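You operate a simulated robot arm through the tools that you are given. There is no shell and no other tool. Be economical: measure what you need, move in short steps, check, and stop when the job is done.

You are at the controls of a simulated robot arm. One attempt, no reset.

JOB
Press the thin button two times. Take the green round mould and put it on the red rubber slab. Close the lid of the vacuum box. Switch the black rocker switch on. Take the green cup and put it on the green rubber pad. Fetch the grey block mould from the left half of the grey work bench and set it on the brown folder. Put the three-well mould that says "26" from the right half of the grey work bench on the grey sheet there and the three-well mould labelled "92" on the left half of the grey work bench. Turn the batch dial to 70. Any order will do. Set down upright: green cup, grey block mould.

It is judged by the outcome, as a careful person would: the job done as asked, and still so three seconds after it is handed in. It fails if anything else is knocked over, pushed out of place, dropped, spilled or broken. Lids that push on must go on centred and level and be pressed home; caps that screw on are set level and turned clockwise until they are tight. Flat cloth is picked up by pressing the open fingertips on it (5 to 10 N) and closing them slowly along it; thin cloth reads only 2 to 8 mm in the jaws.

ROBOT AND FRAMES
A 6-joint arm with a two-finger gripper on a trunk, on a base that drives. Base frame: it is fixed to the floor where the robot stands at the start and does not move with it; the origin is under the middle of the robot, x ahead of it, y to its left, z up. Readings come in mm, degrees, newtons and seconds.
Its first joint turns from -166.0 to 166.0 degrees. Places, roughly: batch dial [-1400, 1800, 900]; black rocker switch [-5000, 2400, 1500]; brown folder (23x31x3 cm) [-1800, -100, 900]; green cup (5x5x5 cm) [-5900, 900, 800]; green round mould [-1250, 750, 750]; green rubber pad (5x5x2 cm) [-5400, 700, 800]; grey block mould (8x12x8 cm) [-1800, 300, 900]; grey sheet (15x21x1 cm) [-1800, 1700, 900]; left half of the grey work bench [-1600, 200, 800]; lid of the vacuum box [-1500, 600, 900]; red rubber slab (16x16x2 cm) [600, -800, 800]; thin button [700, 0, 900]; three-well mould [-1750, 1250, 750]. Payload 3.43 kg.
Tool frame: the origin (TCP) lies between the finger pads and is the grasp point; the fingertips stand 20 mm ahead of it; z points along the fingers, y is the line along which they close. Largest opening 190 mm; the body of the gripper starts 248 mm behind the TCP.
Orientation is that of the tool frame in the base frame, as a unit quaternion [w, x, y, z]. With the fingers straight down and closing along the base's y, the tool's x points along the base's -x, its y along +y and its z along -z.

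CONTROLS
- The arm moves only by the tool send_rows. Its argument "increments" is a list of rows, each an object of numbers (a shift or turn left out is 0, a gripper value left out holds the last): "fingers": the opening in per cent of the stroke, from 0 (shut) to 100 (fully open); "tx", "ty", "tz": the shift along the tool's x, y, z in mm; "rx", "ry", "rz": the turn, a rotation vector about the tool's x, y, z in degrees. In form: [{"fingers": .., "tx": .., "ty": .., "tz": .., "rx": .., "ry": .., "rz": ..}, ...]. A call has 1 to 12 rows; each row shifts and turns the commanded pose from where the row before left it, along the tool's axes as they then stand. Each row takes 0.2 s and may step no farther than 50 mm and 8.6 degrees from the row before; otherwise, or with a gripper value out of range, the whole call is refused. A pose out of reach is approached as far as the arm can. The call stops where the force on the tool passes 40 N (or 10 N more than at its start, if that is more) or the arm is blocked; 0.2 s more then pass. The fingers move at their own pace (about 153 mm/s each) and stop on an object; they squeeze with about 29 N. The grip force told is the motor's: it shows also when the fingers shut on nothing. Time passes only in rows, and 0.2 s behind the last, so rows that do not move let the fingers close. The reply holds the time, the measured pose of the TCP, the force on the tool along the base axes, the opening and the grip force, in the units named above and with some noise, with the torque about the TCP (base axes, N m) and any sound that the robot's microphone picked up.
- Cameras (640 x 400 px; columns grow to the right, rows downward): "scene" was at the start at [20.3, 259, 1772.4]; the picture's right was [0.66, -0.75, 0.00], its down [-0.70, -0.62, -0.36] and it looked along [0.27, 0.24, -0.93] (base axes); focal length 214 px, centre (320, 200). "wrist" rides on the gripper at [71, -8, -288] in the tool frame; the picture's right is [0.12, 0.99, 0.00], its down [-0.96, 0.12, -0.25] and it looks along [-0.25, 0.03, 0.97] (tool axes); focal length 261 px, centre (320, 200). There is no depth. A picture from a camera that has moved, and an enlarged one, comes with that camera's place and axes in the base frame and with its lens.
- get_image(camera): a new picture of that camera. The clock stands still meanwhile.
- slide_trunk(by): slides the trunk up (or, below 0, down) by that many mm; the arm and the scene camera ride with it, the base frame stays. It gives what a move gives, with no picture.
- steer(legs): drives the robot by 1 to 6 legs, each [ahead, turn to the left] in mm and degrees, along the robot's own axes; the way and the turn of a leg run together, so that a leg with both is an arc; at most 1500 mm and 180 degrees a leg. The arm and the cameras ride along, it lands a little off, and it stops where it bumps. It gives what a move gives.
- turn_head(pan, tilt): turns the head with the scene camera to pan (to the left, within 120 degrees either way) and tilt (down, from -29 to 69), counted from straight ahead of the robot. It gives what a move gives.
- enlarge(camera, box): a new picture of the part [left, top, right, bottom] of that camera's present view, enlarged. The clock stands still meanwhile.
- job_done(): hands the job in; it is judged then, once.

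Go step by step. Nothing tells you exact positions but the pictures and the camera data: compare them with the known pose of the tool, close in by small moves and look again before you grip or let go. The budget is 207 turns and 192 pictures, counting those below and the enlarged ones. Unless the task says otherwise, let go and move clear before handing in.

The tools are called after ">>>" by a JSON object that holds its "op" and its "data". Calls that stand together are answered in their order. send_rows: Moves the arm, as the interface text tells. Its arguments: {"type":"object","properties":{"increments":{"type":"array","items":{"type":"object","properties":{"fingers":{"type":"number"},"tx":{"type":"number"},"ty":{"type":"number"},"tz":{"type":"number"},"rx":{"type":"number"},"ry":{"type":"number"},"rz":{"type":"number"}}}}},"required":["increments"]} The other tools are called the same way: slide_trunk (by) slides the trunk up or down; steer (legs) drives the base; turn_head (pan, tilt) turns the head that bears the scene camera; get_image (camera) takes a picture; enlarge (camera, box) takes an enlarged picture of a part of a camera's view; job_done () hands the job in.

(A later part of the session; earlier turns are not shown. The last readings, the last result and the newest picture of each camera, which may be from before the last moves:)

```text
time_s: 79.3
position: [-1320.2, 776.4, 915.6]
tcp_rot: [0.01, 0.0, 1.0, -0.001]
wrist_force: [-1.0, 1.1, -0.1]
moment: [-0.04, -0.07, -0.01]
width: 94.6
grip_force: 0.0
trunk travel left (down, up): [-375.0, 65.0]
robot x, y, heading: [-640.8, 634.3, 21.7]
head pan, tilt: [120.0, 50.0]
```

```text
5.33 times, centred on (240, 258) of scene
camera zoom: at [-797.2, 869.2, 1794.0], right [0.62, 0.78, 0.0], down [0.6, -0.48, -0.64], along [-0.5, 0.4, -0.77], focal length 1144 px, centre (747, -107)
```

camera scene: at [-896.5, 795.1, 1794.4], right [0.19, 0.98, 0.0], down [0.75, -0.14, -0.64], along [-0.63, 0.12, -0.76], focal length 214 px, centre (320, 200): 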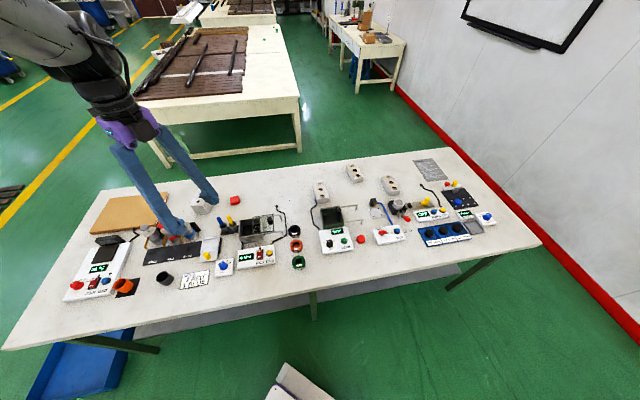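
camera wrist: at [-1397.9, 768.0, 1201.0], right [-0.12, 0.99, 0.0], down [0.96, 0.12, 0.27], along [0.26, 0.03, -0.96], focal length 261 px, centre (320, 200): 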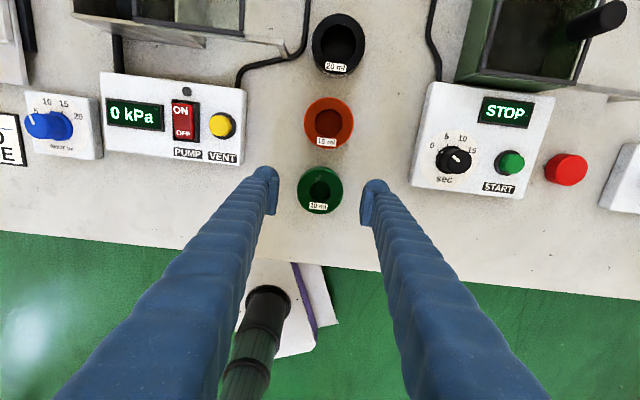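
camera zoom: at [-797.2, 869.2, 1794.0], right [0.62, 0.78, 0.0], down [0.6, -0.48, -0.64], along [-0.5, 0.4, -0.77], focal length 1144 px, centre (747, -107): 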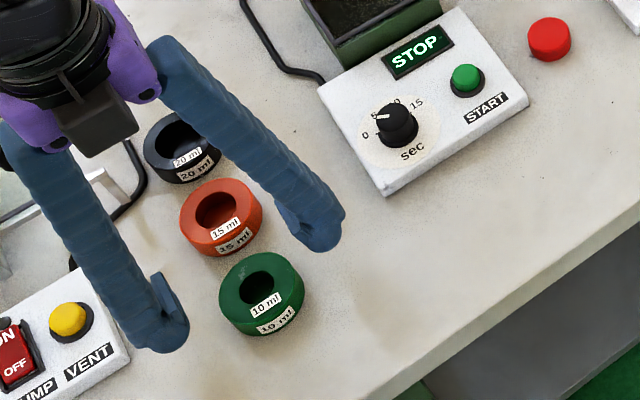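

Fingers straddle the mould (top ≈860). Lowering and gripping.

>>> {"op": "send_rows", "data": {"increments": [{"tz": 40}, {"tz": 10}, {"tz": 5}, {"tz": 5}]}}

>>> {"op": "enlarge", "data": {"camera": "scene", "box": [180, 220, 300, 295]}}

```text
time_s: 80.1
position: [-1317.3, 776.5, 868.0]
tcp_rot: [0.007, 0.0, 1.0, 0.0]
wrist_force: [7.3, -0.8, 15.1]
moment: [-0.11, 0.07, -0.01]
width: 95.1
grip_force: 0.1
trunk travel left (down, up): [-375.0, 65.0]
robot x, y, heading: [-636.3, 628.7, 21.5]
head pan, tilt: [120.0, 50.0]
stopped in row 4: the force on the tool passed its limit at 48 N (the readings are from after the stop); the commanded pose is now the measured one
```

```text
5.33 times, centred on (240, 258) of scene
camera zoom: at [-794.0, 868.7, 1794.7], right [0.62, 0.78, 0.0], down [0.6, -0.48, -0.64], along [-0.5, 0.4, -0.77], focal length 1144 px, centre (747, -107)
```

zoom: 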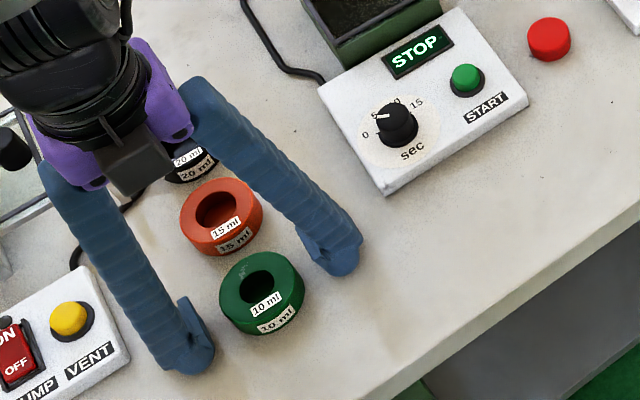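

Fingertips touched the bench (z≈848). Lift a hair and close.

>>> {"op": "send_rows", "data": {"increments": [{"tz": -5}, {"fingers": 20}, {"fingers": 0}, {}, {}]}}

>>> {"op": "get_image", "data": {"camera": "wrist"}}

```text
time_s: 81.3
position: [-1317.9, 776.0, 871.3]
tcp_rot: [0.008, 0.001, 1.0, 0.0]
wrist_force: [1.2, 0.5, 3.3]
moment: [0.01, 0.09, 0.01]
width: 56.3
grip_force: 29.4
trunk travel left (down, up): [-375.0, 65.0]
robot x, y, heading: [-638.1, 631.8, 21.3]
head pan, tilt: [120.0, 50.0]
```

```text
153 pictures are left
camera wrist: at [-1394.6, 768.9, 1157.7], right [-0.12, 0.99, 0.0], down [0.96, 0.12, 0.26], along [0.26, 0.03, -0.97], focal length 261 px, centre (320, 200)
```

wrist: 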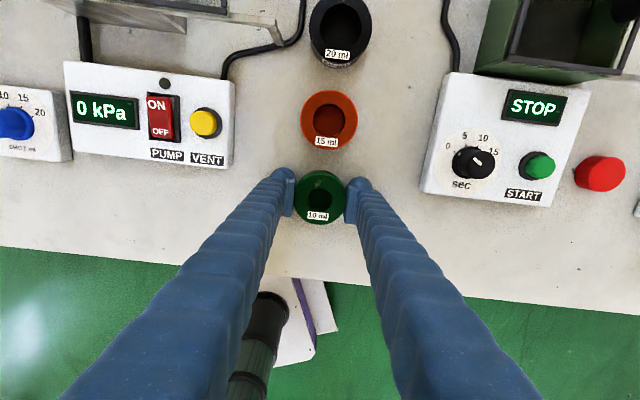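

Held at 56 mm. Lift and drive to the red slab (≈(598, -826)).

>>> {"op": "send_rows", "data": {"increments": [{"tz": -20}, {"tz": -45}, {"tz": -45}, {"tz": -45}, {"tz": -45}, {"tz": -45}, {"tz": -45}, {"tz": -45}, {"tz": -45}]}}

>>> {"op": "steer", "data": {"legs": [[0, -87], [1100, 0], [550, 0], [0, -84]]}}

>>> {"op": "get_image", "data": {"camera": "wrist"}}

>>> {"op": "get_image", "data": {"camera": "scene"}}

```text
time_s: 83.3
position: [-1324.3, 776.5, 1249.0]
tcp_rot: [0.007, 0.0, 1.0, 0.0]
wrist_force: [0.6, 0.6, -1.9]
moment: [0.0, 0.09, -0.02]
width: 56.6
grip_force: 28.3
trunk travel left (down, up): [-375.0, 65.0]
robot x, y, heading: [-636.7, 631.2, 21.4]
head pan, tilt: [120.0, 50.0]
```

```text
time_s: 88.1
position: [-708.4, 1333.8, 1248.0]
tcp_rot: [0.006, 0.59, 0.807, -0.006]
wrist_force: [0.0, 0.7, -2.6]
moment: [-0.25, -0.05, -0.02]
width: 56.0
grip_force: 29.4
trunk travel left (down, up): [-375.0, 65.0]
robot x, y, heading: [-695.6, 585.2, -53.3]
head pan, tilt: [120.0, 50.0]
stopped in leg 1: the robot was blocked; the commanded pose is now the measured one
```

```text
152 pictures are left
camera wrist: at [-741.0, 1403.2, 1534.1], right [0.91, 0.41, 0.0], down [0.4, -0.88, 0.26], along [0.11, -0.24, -0.96], focal length 261 px, centre (320, 200)
```

wrist: 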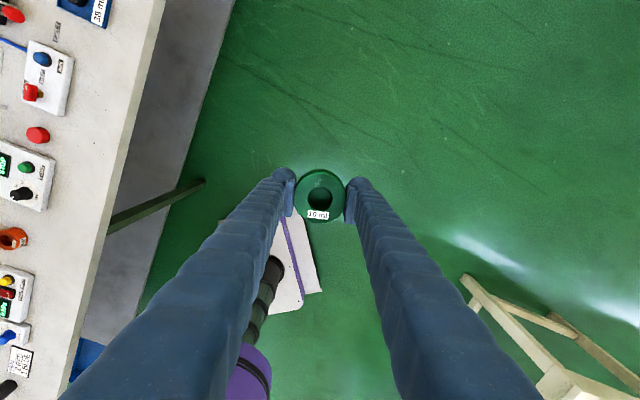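

```text
151 pictures are left
camera scene: at [-510.2, 805.4, 1793.5], right [0.92, -0.4, 0.0], down [-0.3, -0.71, -0.64], along [0.26, 0.59, -0.77], focal length 214 px, centre (320, 200)
```

scene: 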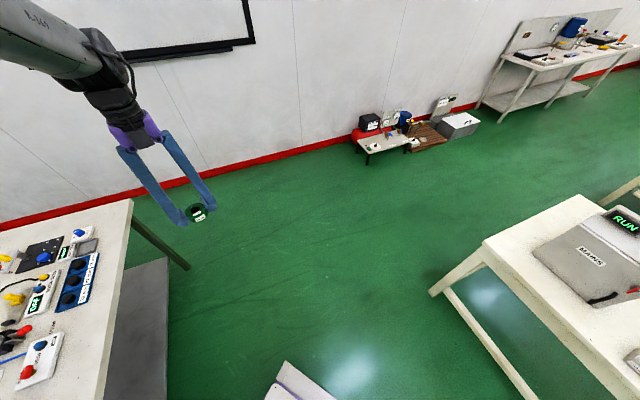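

The base just trips on long turns; nothing is near. I'll use shorter turns.

>>> {"op": "steer", "data": {"legs": [[0, -12], [800, 0], [830, 0], [0, -43], [0, -42]]}}

>>> {"op": "get_image", "data": {"camera": "wrist"}}

>>> {"op": "get_image", "data": {"camera": "scene"}}

```text
time_s: 105.0
position: [704.8, -692.4, 1253.6]
tcp_rot: [0.001, 0.958, 0.287, -0.006]
wrist_force: [0.6, 1.5, -3.1]
moment: [-0.08, 0.14, 0.04]
width: 56.2
grip_force: 29.3
trunk travel left (down, up): [-375.0, 65.0]
robot x, y, heading: [-64.1, -875.5, -129.9]
head pan, tilt: [120.0, 50.0]
stopped in leg 5: the robot was blocked; the commanded pose is now the measured one
```

```text
150 pictures are left
camera wrist: at [759.5, -645.1, 1538.5], right [0.65, -0.76, 0.0], down [-0.74, -0.62, 0.26], along [-0.2, -0.17, -0.97], focal length 261 px, centre (320, 200)
```

wrist: 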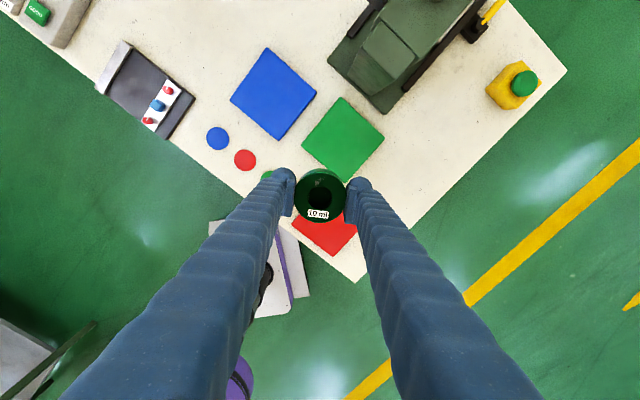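

```text
149 pictures are left
camera scene: at [191.0, -1001.6, 1793.7], right [-0.17, -0.99, 0.0], down [-0.76, 0.13, -0.64], along [0.63, -0.11, -0.77], focal length 214 px, centre (320, 200)
```

scene: 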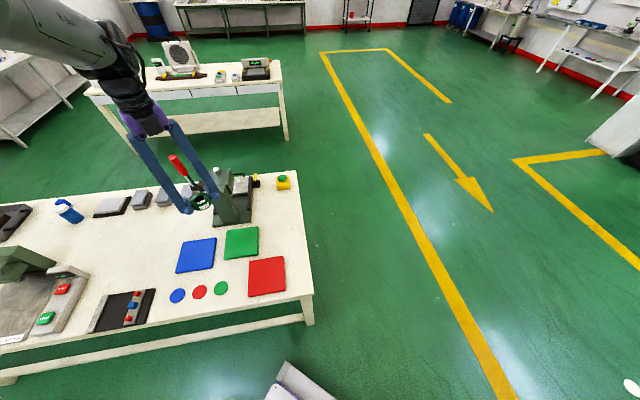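

The slab is near (585, -835). One more small turn to bring it into the wedge.

>>> {"op": "steer", "data": {"legs": [[0, -16]]}}

>>> {"op": "get_image", "data": {"camera": "wrist"}}

>>> {"op": "get_image", "data": {"camera": "scene"}}

```text
time_s: 106.8
position: [723.5, -917.6, 1254.8]
tcp_rot: [0.0, 0.989, 0.146, -0.005]
wrist_force: [0.2, -0.8, -1.6]
moment: [0.01, 0.09, -0.02]
width: 56.0
grip_force: 28.9
trunk travel left (down, up): [-375.0, 65.0]
robot x, y, heading: [-70.5, -858.1, -146.3]
head pan, tilt: [120.0, 50.0]
```

```text
148 pictures are left
camera wrist: at [789.4, -888.2, 1540.6], right [0.4, -0.92, 0.0], down [-0.88, -0.39, 0.26], along [-0.24, -0.1, -0.97], focal length 261 px, centre (320, 200)
```

wrist: 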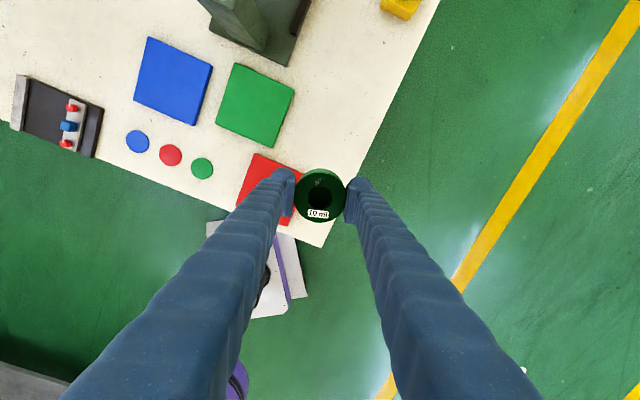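

```text
147 pictures are left
camera scene: at [132.9, -1053.5, 1794.1], right [-0.45, -0.9, 0.0], down [-0.69, 0.34, -0.64], along [0.57, -0.29, -0.77], focal length 214 px, centre (320, 200)
```

scene: 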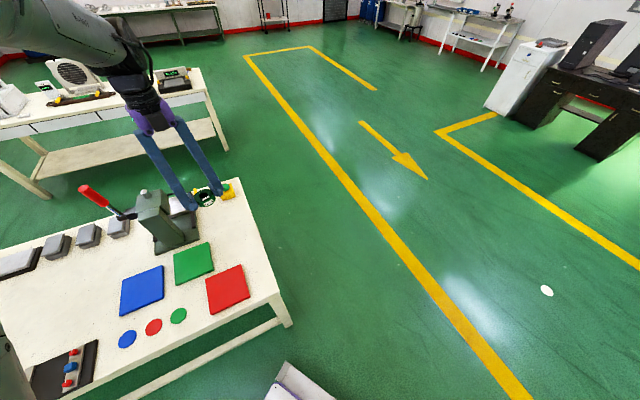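

Slab at ≈(584, -831, top ≈820). Moving above it.

>>> {"op": "send_rows", "data": {"increments": [{"tx": -13.5, "ty": -15.4, "tz": 37}, {"tx": -13.5, "ty": -15.4, "tz": 37}, {"tx": -13.5, "ty": -15.4, "tz": 37}, {"tx": -13.5, "ty": -15.4, "tz": 37}, {"tx": -13.5, "ty": -15.4, "tz": 37}, {"tx": -13.5, "ty": -15.4, "tz": 37}, {"tx": -13.5, "ty": -15.4, "tz": 37}, {"tx": -13.5, "ty": -15.4, "tz": 37}]}}

>>> {"op": "get_image", "data": {"camera": "wrist"}}

>>> {"op": "enlarge", "data": {"camera": "scene", "box": [100, 200, 340, 350]}}

```text
time_s: 108.6
position: [580.6, -831.5, 958.0]
tcp_rot: [0.0, 0.989, 0.146, -0.004]
wrist_force: [0.1, 0.7, -0.1]
moment: [-0.05, 0.05, -0.02]
width: 56.4
grip_force: 29.1
trunk travel left (down, up): [-375.0, 65.0]
robot x, y, heading: [-68.3, -856.7, -146.4]
head pan, tilt: [120.0, 50.0]
```

```text
146 pictures are left
camera wrist: at [645.8, -801.8, 1244.4], right [0.4, -0.92, 0.0], down [-0.88, -0.39, 0.26], along [-0.24, -0.1, -0.97], focal length 261 px, centre (320, 200)
```

wrist: 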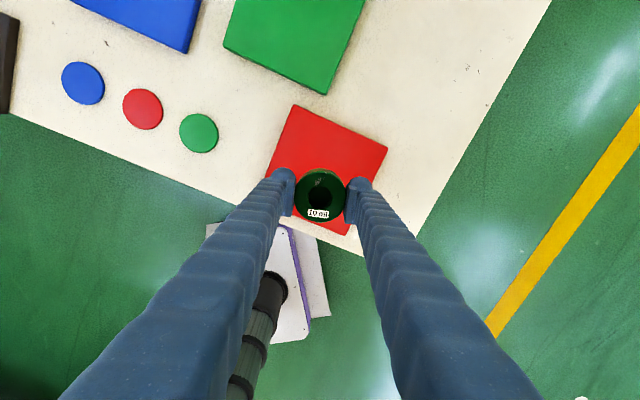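

```text
2.67 times, centred on (220, 275) of scene
camera zoom: at [132.8, -1052.7, 1794.2], right [-0.44, -0.9, 0.0], down [-0.69, 0.34, -0.64], along [0.57, -0.29, -0.77], focal length 572 px, centre (587, 0)
```

zoom: 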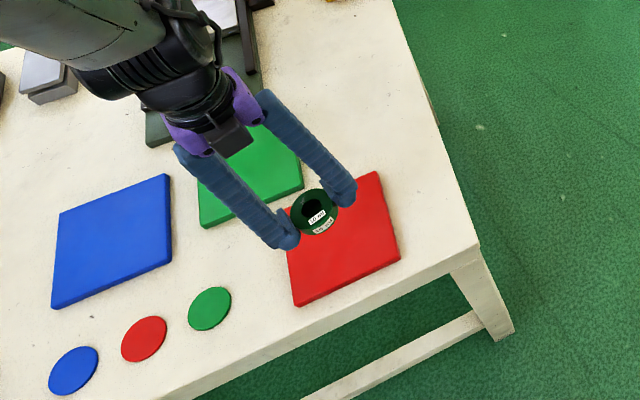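

>>> {"op": "send_rows", "data": {"increments": [{"tx": 8.4, "ty": -3.7, "tz": 30}, {"tz": 30}, {"tz": 30}, {"tz": 10}]}}

>>> {"op": "enlarge", "data": {"camera": "scene", "box": [160, 220, 280, 295]}}

```text
time_s: 109.6
position: [589.6, -825.3, 863.3]
tcp_rot: [0.001, 0.989, 0.147, -0.002]
wrist_force: [-3.3, 5.5, 39.4]
moment: [0.1, 0.48, -0.09]
width: 56.3
grip_force: 28.5
trunk travel left (down, up): [-375.0, 65.0]
robot x, y, heading: [-72.1, -858.2, -146.3]
head pan, tilt: [120.0, 50.0]
```

```text
5.33 times, centred on (220, 258) of scene
camera zoom: at [129.6, -1053.6, 1795.1], right [-0.45, -0.9, 0.0], down [-0.69, 0.34, -0.64], along [0.58, -0.29, -0.77], focal length 1144 px, centre (853, -107)
```

zoom: 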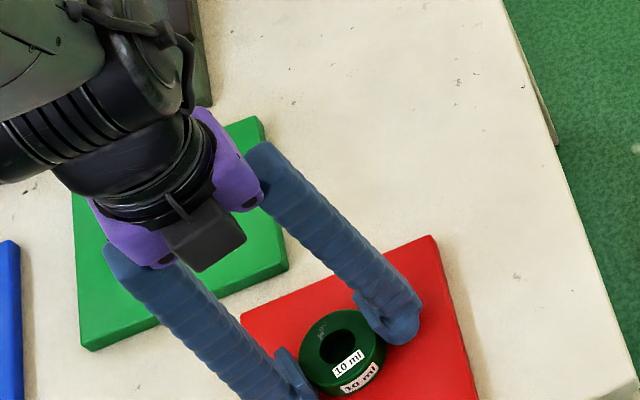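

Mould is in contact with the slab (39 N). Ease up and open.

>>> {"op": "send_rows", "data": {"increments": [{"tz": -4}, {"fingers": 40}, {"fingers": 55}, {}, {"tz": -40}, {"tz": -45}, {"tz": -45}, {"tz": -45}, {"tz": -45}, {"tz": -45}, {"tz": -45}, {"tz": -45}]}}

>>> {"op": "get_image", "data": {"camera": "wrist"}}

```text
time_s: 112.2
position: [586.7, -824.5, 1222.5]
tcp_rot: [0.0, 0.989, 0.146, -0.004]
wrist_force: [0.0, 0.2, 1.1]
moment: [0.02, -0.05, 0.01]
width: 104.7
grip_force: 0.0
trunk travel left (down, up): [-375.0, 65.0]
robot x, y, heading: [-68.3, -858.8, -146.2]
head pan, tilt: [120.0, 50.0]
```

```text
143 pictures are left
camera wrist: at [652.1, -795.2, 1509.0], right [0.4, -0.92, 0.0], down [-0.89, -0.39, 0.26], along [-0.23, -0.1, -0.97], focal length 261 px, centre (320, 200)
```

wrist: 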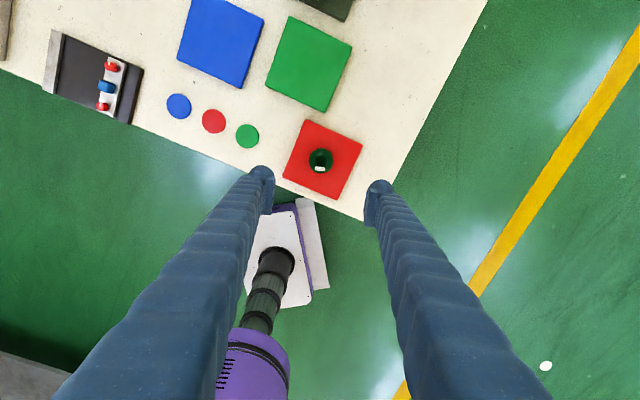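

The mould sits centred on the red slab. Next: the vacuum box lid; driving back to the grey bench front.

>>> {"op": "steer", "data": {"legs": [[0, -49], [0, -49], [833, 0], [833, 0], [0, -43], [0, -43]]}}

>>> {"op": "get_image", "data": {"camera": "scene"}}

```text
time_s: 118.3
position: [16.0, -1518.1, 1221.9]
tcp_rot: [-0.003, 0.825, -0.565, -0.005]
wrist_force: [0.2, -1.0, -1.2]
moment: [0.28, -0.01, 0.01]
width: 104.5
grip_force: 0.0
trunk travel left (down, up): [-375.0, 65.0]
robot x, y, heading: [-6.0, -806.1, 126.1]
head pan, tilt: [120.0, 50.0]
stopped in leg 2: the robot was blocked; the commanded pose is now the measured one
```

```text
142 pictures are left
camera scene: at [-195.0, -1019.8, 1793.4], right [-0.91, 0.41, 0.0], down [0.31, 0.7, -0.64], along [-0.26, -0.58, -0.77], focal length 214 px, centre (320, 200)
```

scene: 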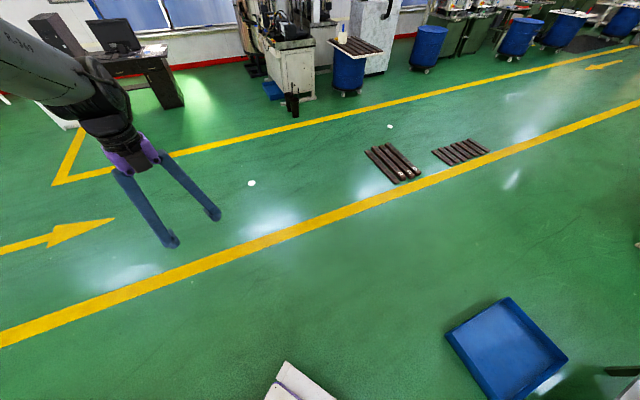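

>>> {"op": "steer", "data": {"legs": [[0, -10], [826, 0], [826, 0], [0, -40]]}}

>>> {"op": "steer", "data": {"legs": [[0, -40]]}}

>>> {"op": "get_image", "data": {"camera": "scene"}}

>>> {"op": "get_image", "data": {"camera": "wrist"}}

```text
time_s: 133.3
position: [-1226.2, 217.6, 1223.5]
tcp_rot: [0.002, -0.503, 0.864, 0.003]
wrist_force: [0.3, -0.2, -0.5]
moment: [0.07, 0.05, 0.0]
width: 104.6
grip_force: 0.0
trunk travel left (down, up): [-375.0, 65.0]
robot x, y, heading: [-651.7, 671.3, 74.6]
head pan, tilt: [120.0, 50.0]
```

```text
time_s: 136.5
position: [-1383.1, 697.0, 1224.8]
tcp_rot: [0.003, -0.174, 0.985, 0.001]
wrist_force: [0.3, -0.3, 0.2]
moment: [0.02, 0.02, 0.02]
width: 104.4
grip_force: 0.0
trunk travel left (down, up): [-375.0, 65.0]
robot x, y, heading: [-630.7, 635.9, 34.4]
head pan, tilt: [120.0, 50.0]
```

```text
141 pictures are left
camera scene: at [-837.8, 833.1, 1794.3], right [0.43, 0.9, 0.0], down [0.69, -0.33, -0.64], along [-0.58, 0.28, -0.77], focal length 214 px, centre (320, 200)
```

scene: 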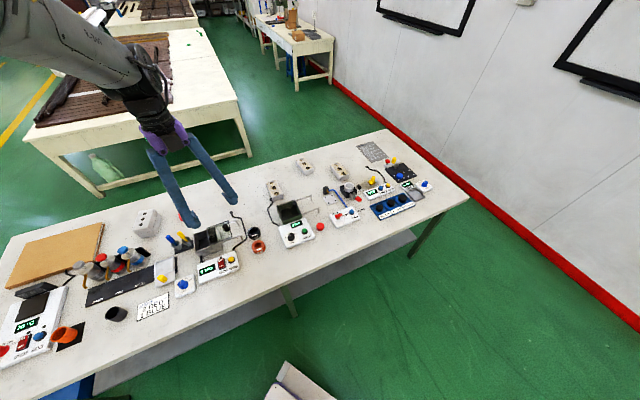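

```text
140 pictures are left
camera wrist: at [-1450.1, 664.0, 1511.3], right [-0.45, 0.89, 0.0], down [0.86, 0.44, 0.25], along [0.23, 0.12, -0.97], focal length 261 px, centre (320, 200)
```

wrist: 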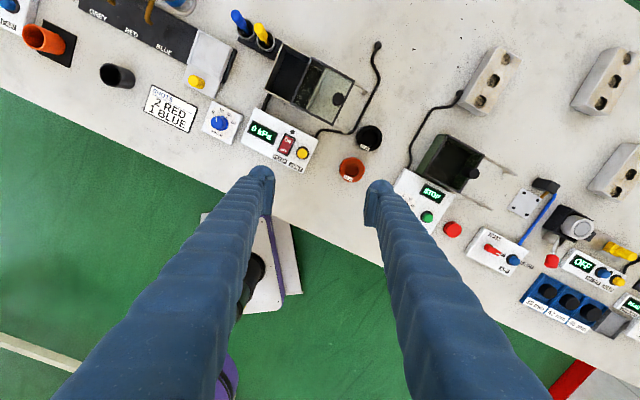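

>>> {"op": "enlarge", "data": {"camera": "wrist", "box": [220, 20, 400, 132]}}

>>> {"op": "enlarge", "data": {"camera": "scene", "box": [160, 190, 280, 265]}}

```text
3.56 times, centred on (310, 76) of wrist
camera zoom: at [-1450.1, 664.0, 1511.3], right [-0.45, 0.89, 0.0], down [0.86, 0.44, 0.25], along [0.23, 0.12, -0.97], focal length 927 px, centre (356, 641)
```

zoom: 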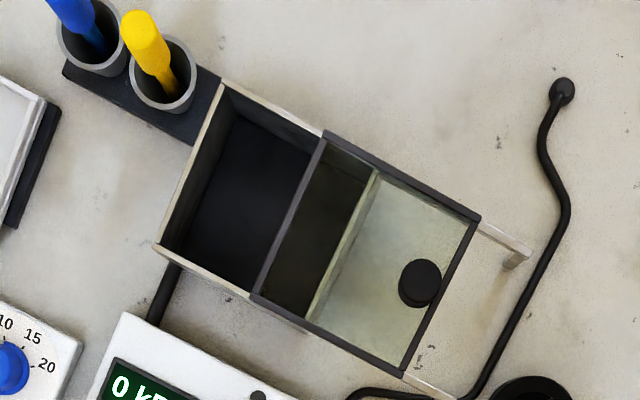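

```text
5.33 times, centred on (220, 228) of scene
camera zoom: at [-837.8, 833.1, 1794.3], right [0.43, 0.9, 0.0], down [0.69, -0.33, -0.64], along [-0.58, 0.28, -0.77], focal length 1144 px, centre (853, 53)
```

zoom: 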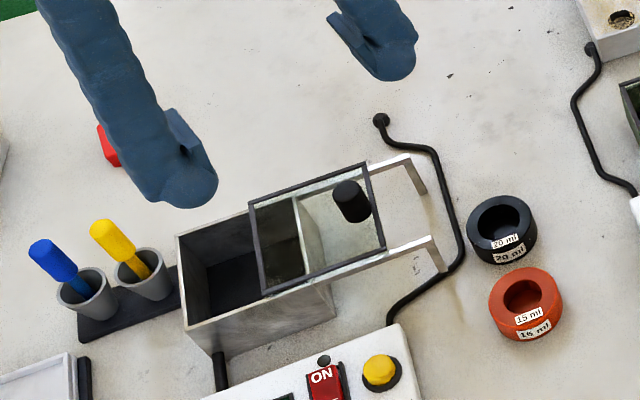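

The lid is a sliding glass plate; it must slide about 66 mm toward -y. Its knob is at ≈(-1520, 673), top z≈948. I'll push the knob with closed fingers from its +y side.

>>> {"op": "send_rows", "data": {"increments": [{"fingers": 0, "rz": 6.7}, {"rz": 6.7}, {"rz": 6.7}, {"tx": 19.6, "ty": 4, "tz": 37}, {"tx": 19.6, "ty": 4, "tz": 37}, {"tx": 19.6, "ty": 4, "tz": 37}, {"tx": 19.6, "ty": 4, "tz": 37}, {"tx": 19.6, "ty": 4, "tz": 37}, {"tx": 19.6, "ty": 4, "tz": 37}, {"tx": 19.6, "ty": 4, "tz": 37}]}}

>>> {"op": "enlarge", "data": {"camera": "scene", "box": [160, 170, 320, 270]}}

>>> {"op": "enlarge", "data": {"camera": "wrist", "box": [200, 80, 440, 230]}}

```text
time_s: 138.7
position: [-1513.9, 768.4, 961.4]
tcp_rot: [0.003, -0.002, 1.0, -0.003]
wrist_force: [-0.6, 0.2, -0.8]
moment: [-0.05, -0.09, 0.0]
width: 0.0
grip_force: 28.9
out of reach, approached as far as the arm can: row 3, 4, 5, 6
trunk travel left (down, up): [-375.0, 65.0]
robot x, y, heading: [-630.3, 638.8, 34.7]
head pan, tilt: [120.0, 50.0]
```

```text
4.00 times, centred on (240, 220) of scene
camera zoom: at [-839.6, 833.8, 1794.0], right [0.43, 0.9, 0.0], down [0.69, -0.33, -0.64], along [-0.58, 0.28, -0.77], focal length 858 px, centre (640, 120)
```

zoom: 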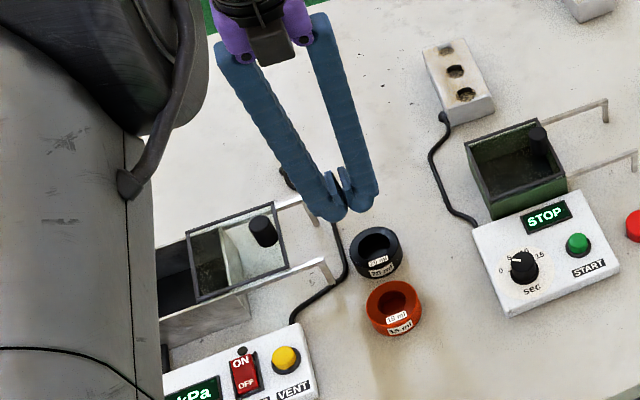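

```text
2.67 times, centred on (320, 155) of wrist
camera zoom: at [-1587.9, 759.9, 1248.6], right [-0.12, 0.99, 0.0], down [0.96, 0.12, 0.25], along [0.25, 0.03, -0.97], focal length 695 px, centre (320, 320)
```

zoom: 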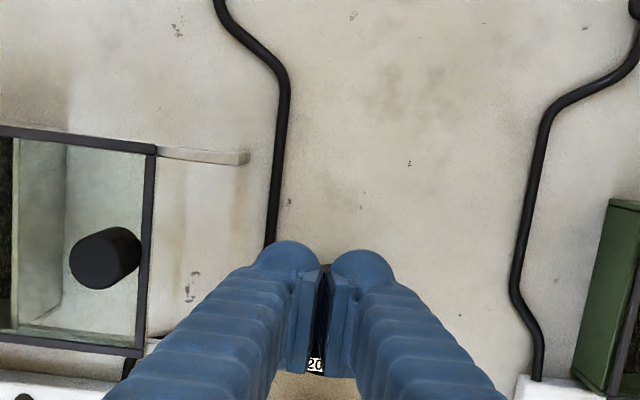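

Knob confirmed at ≈(-1522, 671). Align and push along -y.

>>> {"op": "send_rows", "data": {"increments": [{"tx": 8, "tz": 12}, {"ty": -30}, {"ty": -30}, {"ty": -10}, {"ty": -10}, {"ty": -10}, {"ty": -10}]}}

>>> {"op": "enlarge", "data": {"camera": "wrist", "box": [200, 80, 440, 230]}}

```text
time_s: 140.3
position: [-1517.3, 729.1, 947.6]
tcp_rot: [0.002, -0.011, 1.0, -0.012]
wrist_force: [-0.4, -0.4, -1.0]
moment: [-0.04, -0.02, 0.0]
width: 0.0
grip_force: 28.9
out of reach, approached as far as the arm can: row 2, 3, 4, 5, 6, 7
trunk travel left (down, up): [-375.0, 65.0]
robot x, y, heading: [-629.5, 637.3, 34.6]
head pan, tilt: [120.0, 50.0]
```

```text
2.67 times, centred on (320, 155) of wrist
camera zoom: at [-1589.3, 725.6, 1234.5], right [-0.14, 0.99, -0.02], down [0.96, 0.14, 0.25], along [0.25, 0.01, -0.97], focal length 695 px, centre (320, 320)
```

zoom: 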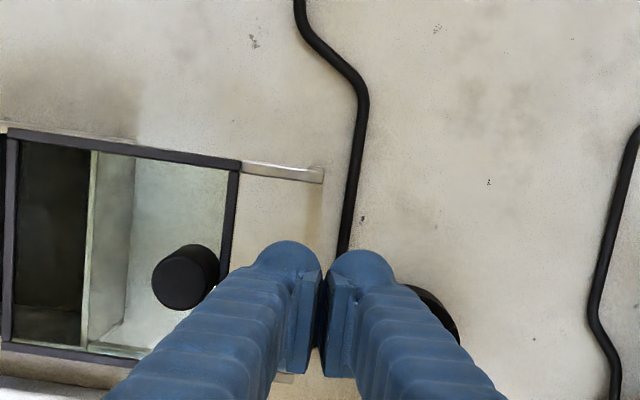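

The wrist limit needs the tool yaw within ~84° of the arm direction; rotate back by ~16° and continue pushing.

>>> {"op": "send_rows", "data": {"increments": [{"rz": -8}, {"rz": -8}, {"tx": 3, "ty": -8}]}}

>>> {"op": "enlarge", "data": {"camera": "wrist", "box": [200, 80, 440, 230]}}

```text
time_s: 141.1
position: [-1519.3, 720.7, 948.8]
tcp_rot: [0.003, -0.139, 0.99, 0.002]
wrist_force: [-0.5, 0.3, -0.9]
moment: [-0.03, -0.03, 0.02]
width: 0.1
grip_force: 29.0
trunk travel left (down, up): [-375.0, 65.0]
robot x, y, heading: [-631.8, 637.7, 34.5]
head pan, tilt: [120.0, 50.0]
```

```text
2.67 times, centred on (320, 155) of wrist
camera zoom: at [-1586.7, 692.3, 1234.2], right [-0.39, 0.92, 0.0], down [0.89, 0.37, 0.25], along [0.23, 0.1, -0.97], focal length 695 px, centre (320, 320)
```

zoom: 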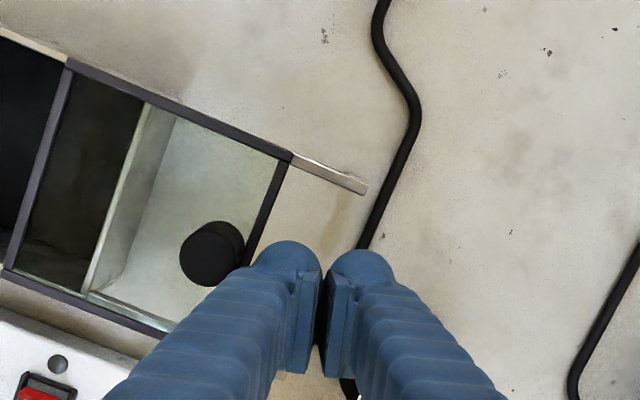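

>>> {"op": "send_rows", "data": {"increments": [{"tx": 2.75, "ty": -9.6}, {"tx": 2.75, "ty": -9.6}, {"tx": 2.75, "ty": -9.6}, {"tx": 2.75, "ty": -9.6}, {"tx": 2.75, "ty": -9.6}, {"tx": 2.75, "ty": -9.6}, {"tx": 2.75, "ty": -9.6}]}}

>>> {"op": "enlarge", "data": {"camera": "wrist", "box": [160, 50, 440, 225]}}

```text
time_s: 142.7
position: [-1517.2, 650.5, 946.9]
tcp_rot: [0.004, -0.138, 0.99, 0.001]
wrist_force: [0.4, -0.3, -0.7]
moment: [0.02, -0.02, -0.01]
width: 0.4
grip_force: 29.0
trunk travel left (down, up): [-375.0, 65.0]
robot x, y, heading: [-630.6, 637.9, 34.6]
head pan, tilt: [120.0, 50.0]
```

```text
2.29 times, centred on (300, 138) of wrist
camera zoom: at [-1586.5, 622.2, 1233.1], right [-0.39, 0.92, 0.0], down [0.89, 0.37, 0.25], along [0.23, 0.1, -0.97], focal length 596 px, centre (366, 343)
```

zoom: 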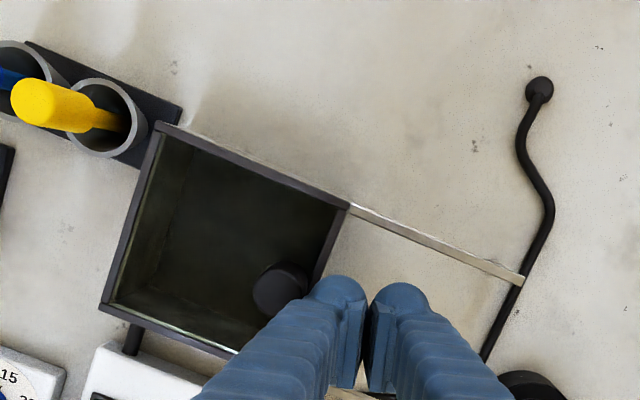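

Nearly closed. Push on gently until it stops.

>>> {"op": "send_rows", "data": {"increments": [{"tx": 1.1, "ty": -3.8}, {"tx": 1.1, "ty": -3.8}, {"tx": 1.1, "ty": -3.8}, {"tx": 0.8, "ty": -2.9}]}}

>>> {"op": "enlarge", "data": {"camera": "wrist", "box": [160, 50, 440, 225]}}

>>> {"op": "enlarge", "data": {"camera": "scene", "box": [140, 190, 300, 290]}}

```text
time_s: 143.4
position: [-1516.7, 649.0, 946.9]
tcp_rot: [0.003, -0.137, 0.991, 0.004]
wrist_force: [1.2, 11.8, -0.3]
moment: [-0.03, -0.02, -0.05]
width: 0.0
grip_force: 28.4
trunk travel left (down, up): [-375.0, 65.0]
robot x, y, heading: [-634.1, 637.5, 34.4]
head pan, tilt: [120.0, 50.0]
stopped in row 3: the force on the tool passed its limit at 44 N (the readings are from after the stop); the commanded pose is now the measured one
```

```text
2.29 times, centred on (300, 138) of wrist
camera zoom: at [-1586.4, 619.3, 1233.3], right [-0.38, 0.92, 0.01], down [0.89, 0.37, 0.26], along [0.23, 0.1, -0.97], focal length 596 px, centre (366, 343)
```

zoom: 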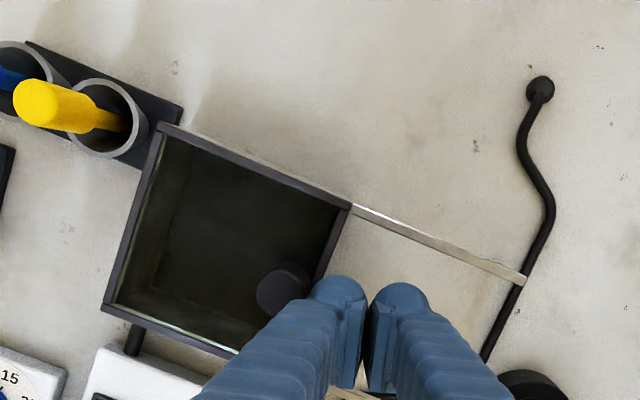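

```text
4.00 times, centred on (220, 240) of scene
camera zoom: at [-838.3, 833.6, 1794.2], right [0.43, 0.9, 0.0], down [0.69, -0.33, -0.64], along [-0.58, 0.28, -0.77], focal length 858 px, centre (720, 40)
```

zoom: 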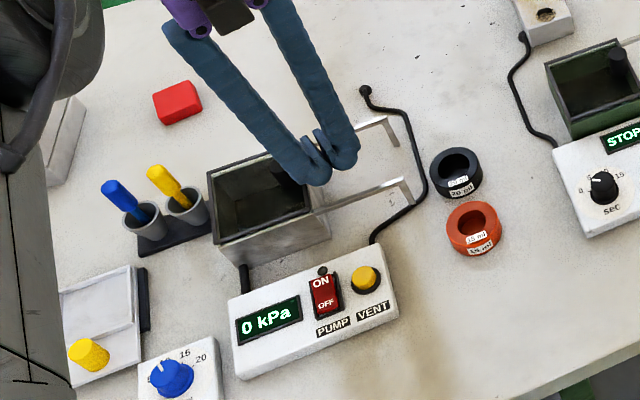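

Lid is closed against its stop. Retreat and drive along the bench to the batch dial.

>>> {"op": "send_rows", "data": {"increments": [{"tx": -6, "ty": 20}, {"tz": -50}, {"tz": -50}, {"tz": -50}, {"tx": -30, "tz": -35}, {"tx": -30, "tz": -35}, {"tx": -30, "tz": -35}, {"tx": -30, "tz": -35}]}}

>>> {"op": "steer", "data": {"legs": [[0, 29], [0, 28], [600, 0], [566, 0], [0, -31], [0, -30]]}}

>>> {"op": "get_image", "data": {"camera": "scene"}}

>>> {"op": "get_image", "data": {"camera": "wrist"}}

```text
time_s: 145.2
position: [-1400.7, 699.8, 1241.0]
tcp_rot: [0.003, -0.137, 0.991, 0.003]
wrist_force: [0.1, 0.3, 0.4]
moment: [-0.04, 0.11, 0.0]
width: 0.0
grip_force: 29.0
trunk travel left (down, up): [-375.0, 65.0]
robot x, y, heading: [-630.0, 635.9, 34.5]
head pan, tilt: [120.0, 50.0]
```

```text
time_s: 162.1
position: [-1430.1, 1898.2, 1238.2]
tcp_rot: [0.004, -0.116, 0.993, 0.003]
wrist_force: [0.2, -0.3, -0.6]
moment: [0.0, -0.05, 0.02]
width: 0.0
grip_force: 29.2
trunk travel left (down, up): [-375.0, 65.0]
robot x, y, heading: [-634.8, 1763.2, 32.5]
head pan, tilt: [120.0, 50.0]
```

```text
130 pictures are left
camera scene: at [-835.4, 1967.0, 1794.2], right [0.47, 0.88, 0.0], down [0.68, -0.36, -0.64], along [-0.57, 0.3, -0.77], focal length 214 px, centre (320, 200)
```

scene: 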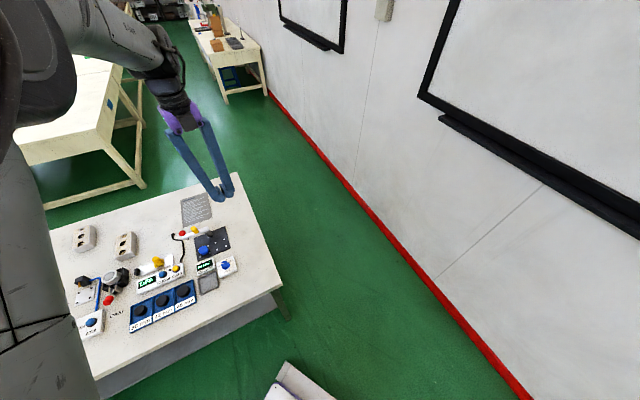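

```text
129 pictures are left
camera wrist: at [-1500.8, 1872.8, 1525.0], right [-0.34, 0.94, 0.0], down [0.91, 0.33, 0.26], along [0.24, 0.09, -0.97], focal length 261 px, centre (320, 200)
```

wrist: 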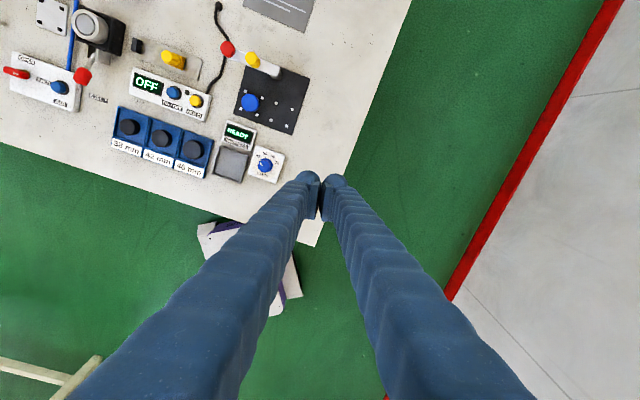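

>>> {"op": "enlarge", "data": {"camera": "wrist", "box": [200, 110, 320, 185]}}

>>> {"op": "enlarge", "data": {"camera": "scene", "box": [60, 180, 300, 330]}}

```text
5.33 times, centred on (260, 148) of wrist
camera zoom: at [-1500.8, 1872.8, 1525.0], right [-0.34, 0.94, 0.0], down [0.91, 0.33, 0.26], along [0.24, 0.09, -0.97], focal length 1390 px, centre (640, 480)
```

zoom: 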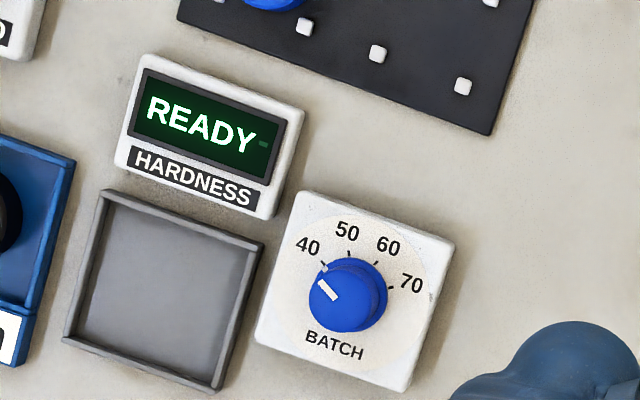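

```text
2.67 times, centred on (180, 255) of scene
camera zoom: at [-835.4, 1967.0, 1794.2], right [0.47, 0.88, 0.0], down [0.68, -0.36, -0.64], along [-0.57, 0.3, -0.77], focal length 572 px, centre (693, 53)
```

zoom: 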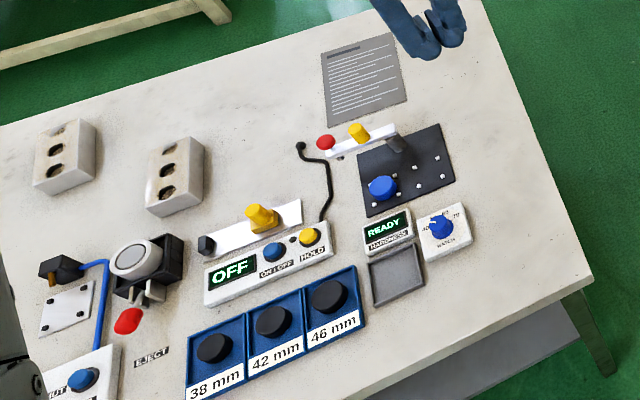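

The batch dial knob is at ≈(-1377, 1779, top 890), pointing at 40; 70 is about 130° clockwise. Move above and pre-rotate the tool counter-clockwise to see how far it goes.

>>> {"op": "send_rows", "data": {"increments": [{"tx": -4, "ty": -21.3, "tz": 40, "fingers": 40}, {"tx": -4, "ty": -21.3, "tz": 40}, {"tx": -4, "ty": -21.3, "tz": 40}, {"tx": -4, "ty": -21.3, "tz": 40}, {"tx": -4, "ty": -21.3, "tz": 40}, {"tx": -4, "ty": -21.3, "tz": 40}, {"rz": -8}, {"rz": -8}, {"rz": -8}, {"rz": -8}, {"rz": -8}, {"rz": -8}]}}

>>> {"op": "send_rows", "data": {"increments": [{"rz": -8}, {"rz": -8}, {"rz": -8}, {"rz": -8}, {"rz": -8}, {"rz": -8}]}}

>>> {"op": "get_image", "data": {"camera": "wrist"}}

```text
time_s: 164.7
position: [-1374.9, 1783.1, 1000.6]
tcp_rot: [0.005, -0.511, 0.859, 0.001]
wrist_force: [0.2, -0.3, -0.7]
moment: [-0.01, -0.02, 0.01]
width: 76.0
grip_force: 0.0
trunk travel left (down, up): [-375.0, 65.0]
robot x, y, heading: [-634.5, 1760.6, 32.0]
head pan, tilt: [120.0, 50.0]
```

```text
time_s: 166.1
position: [-1375.0, 1782.8, 999.1]
tcp_rot: [-0.005, 0.817, -0.577, -0.001]
wrist_force: [0.4, 0.1, 0.0]
moment: [0.01, -0.03, 0.03]
width: 75.9
grip_force: 0.0
trunk travel left (down, up): [-375.0, 65.0]
robot x, y, heading: [-635.7, 1765.2, 32.3]
head pan, tilt: [120.0, 50.0]
```

```text
126 pictures are left
camera wrist: at [-1347.5, 1717.5, 1285.9], right [-0.9, -0.44, -0.01], down [-0.43, 0.87, 0.25], along [-0.1, 0.23, -0.97], focal length 261 px, centre (320, 200)
```

wrist: 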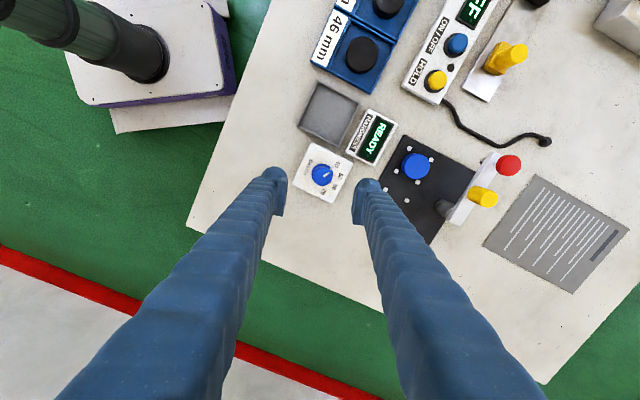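

>>> {"op": "send_rows", "data": {"increments": [{"rz": -8}, {"rz": -8}, {"rz": -8}, {"rz": -8}, {"tx": 3.8, "ty": 4.7, "tz": 20}, {"tz": 40}]}}

>>> {"op": "enlarge", "data": {"camera": "wrist", "box": [240, 110, 400, 210]}}

>>> {"op": "enlarge", "data": {"camera": "scene", "box": [160, 200, 320, 300]}}

```text
time_s: 167.5
position: [-1374.6, 1775.7, 937.3]
tcp_rot: [-0.005, 0.944, -0.331, 0.002]
wrist_force: [-0.5, -0.4, -0.3]
moment: [0.0, -0.04, -0.04]
width: 76.0
grip_force: 0.0
trunk travel left (down, up): [-375.0, 65.0]
robot x, y, heading: [-638.4, 1763.4, 32.3]
head pan, tilt: [120.0, 50.0]
```

```text
4.00 times, centred on (320, 160) of wrist
camera zoom: at [-1318.6, 1736.7, 1225.3], right [-0.53, -0.85, -0.01], down [-0.82, 0.51, 0.25], along [-0.2, 0.14, -0.97], focal length 1043 px, centre (320, 360)
```

zoom: 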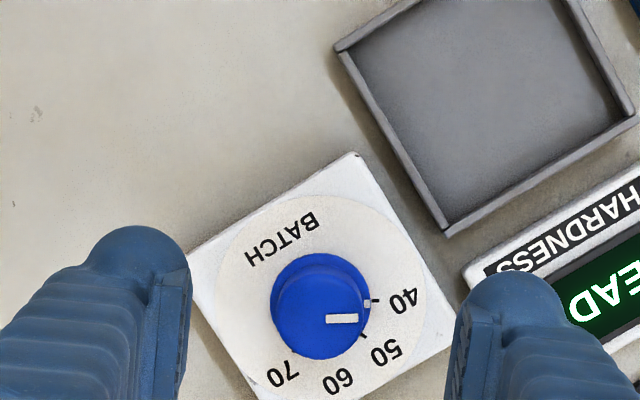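

```text
4.00 times, centred on (240, 250) of scene
camera zoom: at [-835.4, 1967.3, 1794.1], right [0.47, 0.88, 0.0], down [0.68, -0.36, -0.64], along [-0.57, 0.3, -0.77], focal length 858 px, centre (640, 0)
```

zoom: 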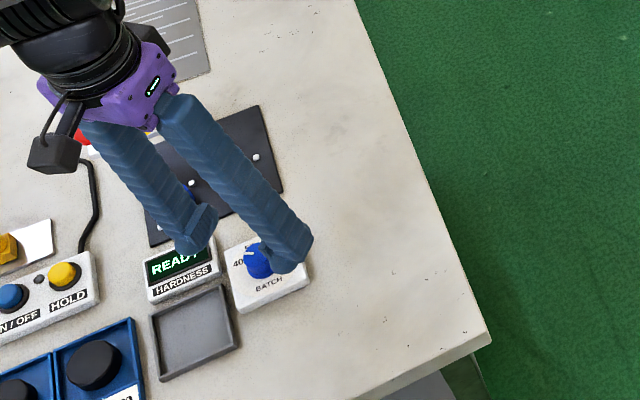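

Well centred. Narrow the fingers a little, lower, and grip the knob.

>>> {"op": "send_rows", "data": {"increments": [{"fingers": 29, "tx": -1, "ty": -1}, {"tz": 20}, {"tz": 12}, {"tz": 4}, {"tz": 3}]}}

>>> {"op": "enlarge", "data": {"camera": "scene", "box": [190, 230, 270, 280]}}

```text
time_s: 168.7
position: [-1374.3, 1778.0, 898.3]
tcp_rot: [-0.004, 0.944, -0.331, 0.001]
wrist_force: [-0.2, -0.1, -0.5]
moment: [-0.05, 0.01, -0.01]
width: 55.2
grip_force: 0.0
trunk travel left (down, up): [-375.0, 65.0]
robot x, y, heading: [-632.0, 1765.6, 32.3]
head pan, tilt: [120.0, 50.0]
```

```text
8.00 times, centred on (230, 255) of scene
camera zoom: at [-834.4, 1967.8, 1794.2], right [0.47, 0.88, 0.0], down [0.68, -0.36, -0.64], along [-0.57, 0.3, -0.77], focal length 1716 px, centre (1040, -240)
```

zoom: 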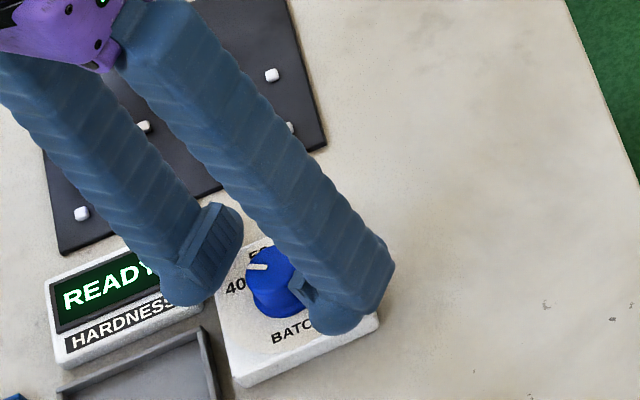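

>>> {"op": "send_rows", "data": {"increments": [{"tz": 4}, {"fingers": 10}, {"fingers": 0}, {}, {"rz": 5}, {"rz": 8}, {"rz": 8}, {"rz": 8}, {"rz": 8}, {"rz": 8}, {"rz": 8}, {"rz": 8}]}}

>>> {"op": "enlarge", "data": {"camera": "scene", "box": [190, 230, 270, 280]}}

```text
time_s: 171.3
position: [-1374.8, 1777.9, 895.9]
tcp_rot: [0.004, -0.644, 0.765, 0.001]
wrist_force: [-3.1, -20.8, 4.5]
moment: [-0.23, 0.03, 0.01]
width: 27.4
grip_force: 44.9
trunk travel left (down, up): [-375.0, 65.0]
robot x, y, heading: [-631.8, 1763.1, 32.1]
head pan, tilt: [120.0, 50.0]
```

```text
8.00 times, centred on (230, 255) of scene
camera zoom: at [-834.6, 1966.0, 1794.4], right [0.47, 0.88, 0.0], down [0.68, -0.36, -0.64], along [-0.57, 0.3, -0.77], focal length 1716 px, centre (1040, -240)
```

zoom: 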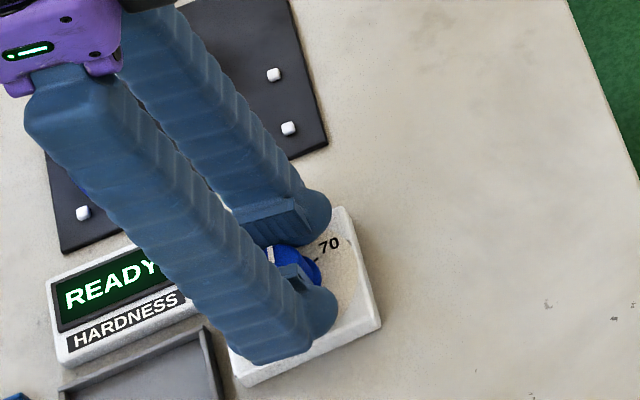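

Turning well so far (~60°). Continue the other 60°.

>>> {"op": "send_rows", "data": {"increments": [{"tx": 2, "rz": 8}, {"rz": 8}, {"rz": 8}, {"rz": 8}, {"rz": 8}, {"rz": 8}, {"rz": 8}, {"rz": 4}]}}

>>> {"op": "enlarge", "data": {"camera": "scene", "box": [190, 230, 270, 280]}}

```text
time_s: 173.1
position: [-1374.0, 1775.5, 895.9]
tcp_rot: [0.005, -0.176, 0.984, 0.003]
wrist_force: [16.5, -2.2, -13.8]
moment: [0.01, -0.24, 1.08]
width: 27.6
grip_force: 44.3
trunk travel left (down, up): [-375.0, 65.0]
robot x, y, heading: [-636.0, 1760.4, 32.0]
head pan, tilt: [120.0, 50.0]
```

```text
8.00 times, centred on (230, 255) of scene
camera zoom: at [-833.8, 1967.7, 1794.2], right [0.47, 0.88, 0.0], down [0.68, -0.36, -0.64], along [-0.57, 0.3, -0.77], focal length 1716 px, centre (1040, -240)
```

zoom: 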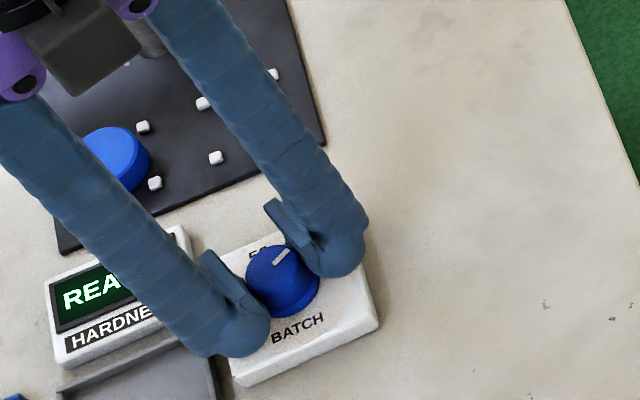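

>>> {"op": "send_rows", "data": {"increments": [{"fingers": 30}, {}, {"tz": -40}, {"tz": -45}]}}

>>> {"op": "enlarge", "data": {"camera": "wrist", "box": [240, 110, 400, 210]}}

```text
time_s: 174.1
position: [-1378.0, 1775.9, 980.8]
tcp_rot: [0.004, -0.176, 0.984, 0.004]
wrist_force: [-0.2, 0.4, -0.2]
moment: [-0.02, 0.06, -0.04]
width: 57.0
grip_force: 0.1
trunk travel left (down, up): [-375.0, 65.0]
robot x, y, heading: [-639.0, 1760.1, 32.1]
head pan, tilt: [120.0, 50.0]
```

```text
4.00 times, centred on (320, 160) of wrist
camera zoom: at [-1445.1, 1741.1, 1266.9], right [-0.46, 0.89, 0.0], down [0.86, 0.44, 0.26], along [0.23, 0.12, -0.97], focal length 1043 px, centre (320, 360)
```

zoom: 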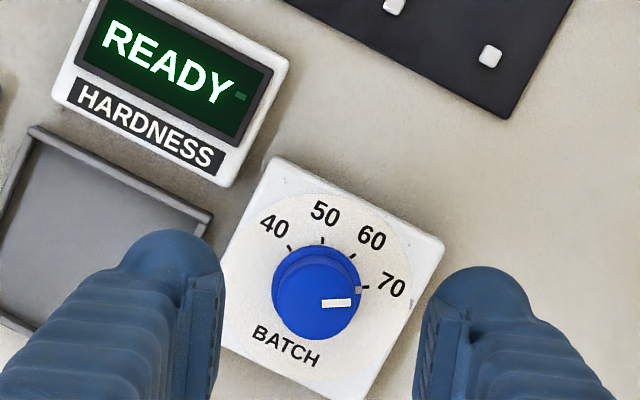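

The dial now points at 70. Next I go round the right end of the bench to its back side for the moulds, in short legs with the arm raised.

>>> {"op": "send_rows", "data": {"increments": [{"tz": -45}, {"tz": -45}, {"tx": -17, "ty": -6, "tz": -40}, {"tx": -17, "ty": -6, "tz": -40}, {"tx": -17, "ty": -6, "tz": -40}, {"tx": -17, "ty": -6, "tz": -40}, {"tx": -17, "ty": -6, "tz": -10}]}}

>>> {"op": "steer", "data": {"legs": [[0, 29], [0, 29], [770, 0], [0, 45], [0, 45]]}}

>>> {"op": "get_image", "data": {"camera": "scene"}}

```text
time_s: 175.7
position: [-1286.6, 1775.0, 1241.1]
tcp_rot: [0.003, -0.177, 0.984, 0.003]
wrist_force: [-0.4, -0.1, 0.4]
moment: [0.02, 0.03, -0.02]
width: 56.9
grip_force: 0.1
trunk travel left (down, up): [-375.0, 65.0]
robot x, y, heading: [-633.6, 1763.1, 32.3]
head pan, tilt: [120.0, 50.0]
```

```text
time_s: 191.0
position: [-129.1, 2116.5, 1244.3]
tcp_rot: [0.003, 0.986, -0.165, -0.005]
wrist_force: [-0.2, 0.4, 0.1]
moment: [-0.24, -0.04, 0.0]
width: 57.0
grip_force: 0.0
trunk travel left (down, up): [-375.0, 65.0]
robot x, y, heading: [-636.9, 2437.3, 175.0]
head pan, tilt: [120.0, 50.0]
stopped in leg 5: the robot was blocked; the commanded pose is now the measured one
```

```text
119 pictures are left
camera scene: at [-606.8, 2163.0, 1795.0], right [-0.91, -0.42, 0.0], down [-0.33, 0.69, -0.64], along [0.27, -0.58, -0.76], focal length 214 px, centre (320, 200)
```

scene: 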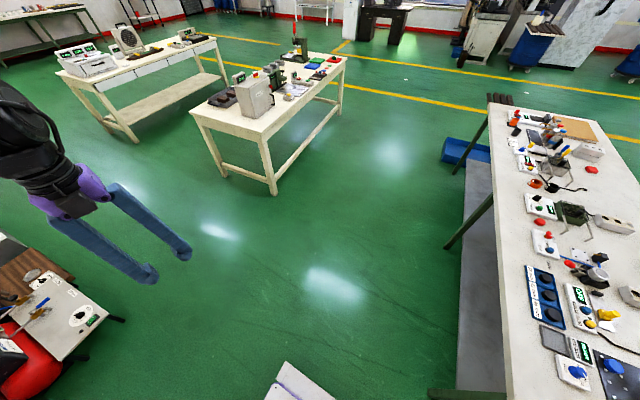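

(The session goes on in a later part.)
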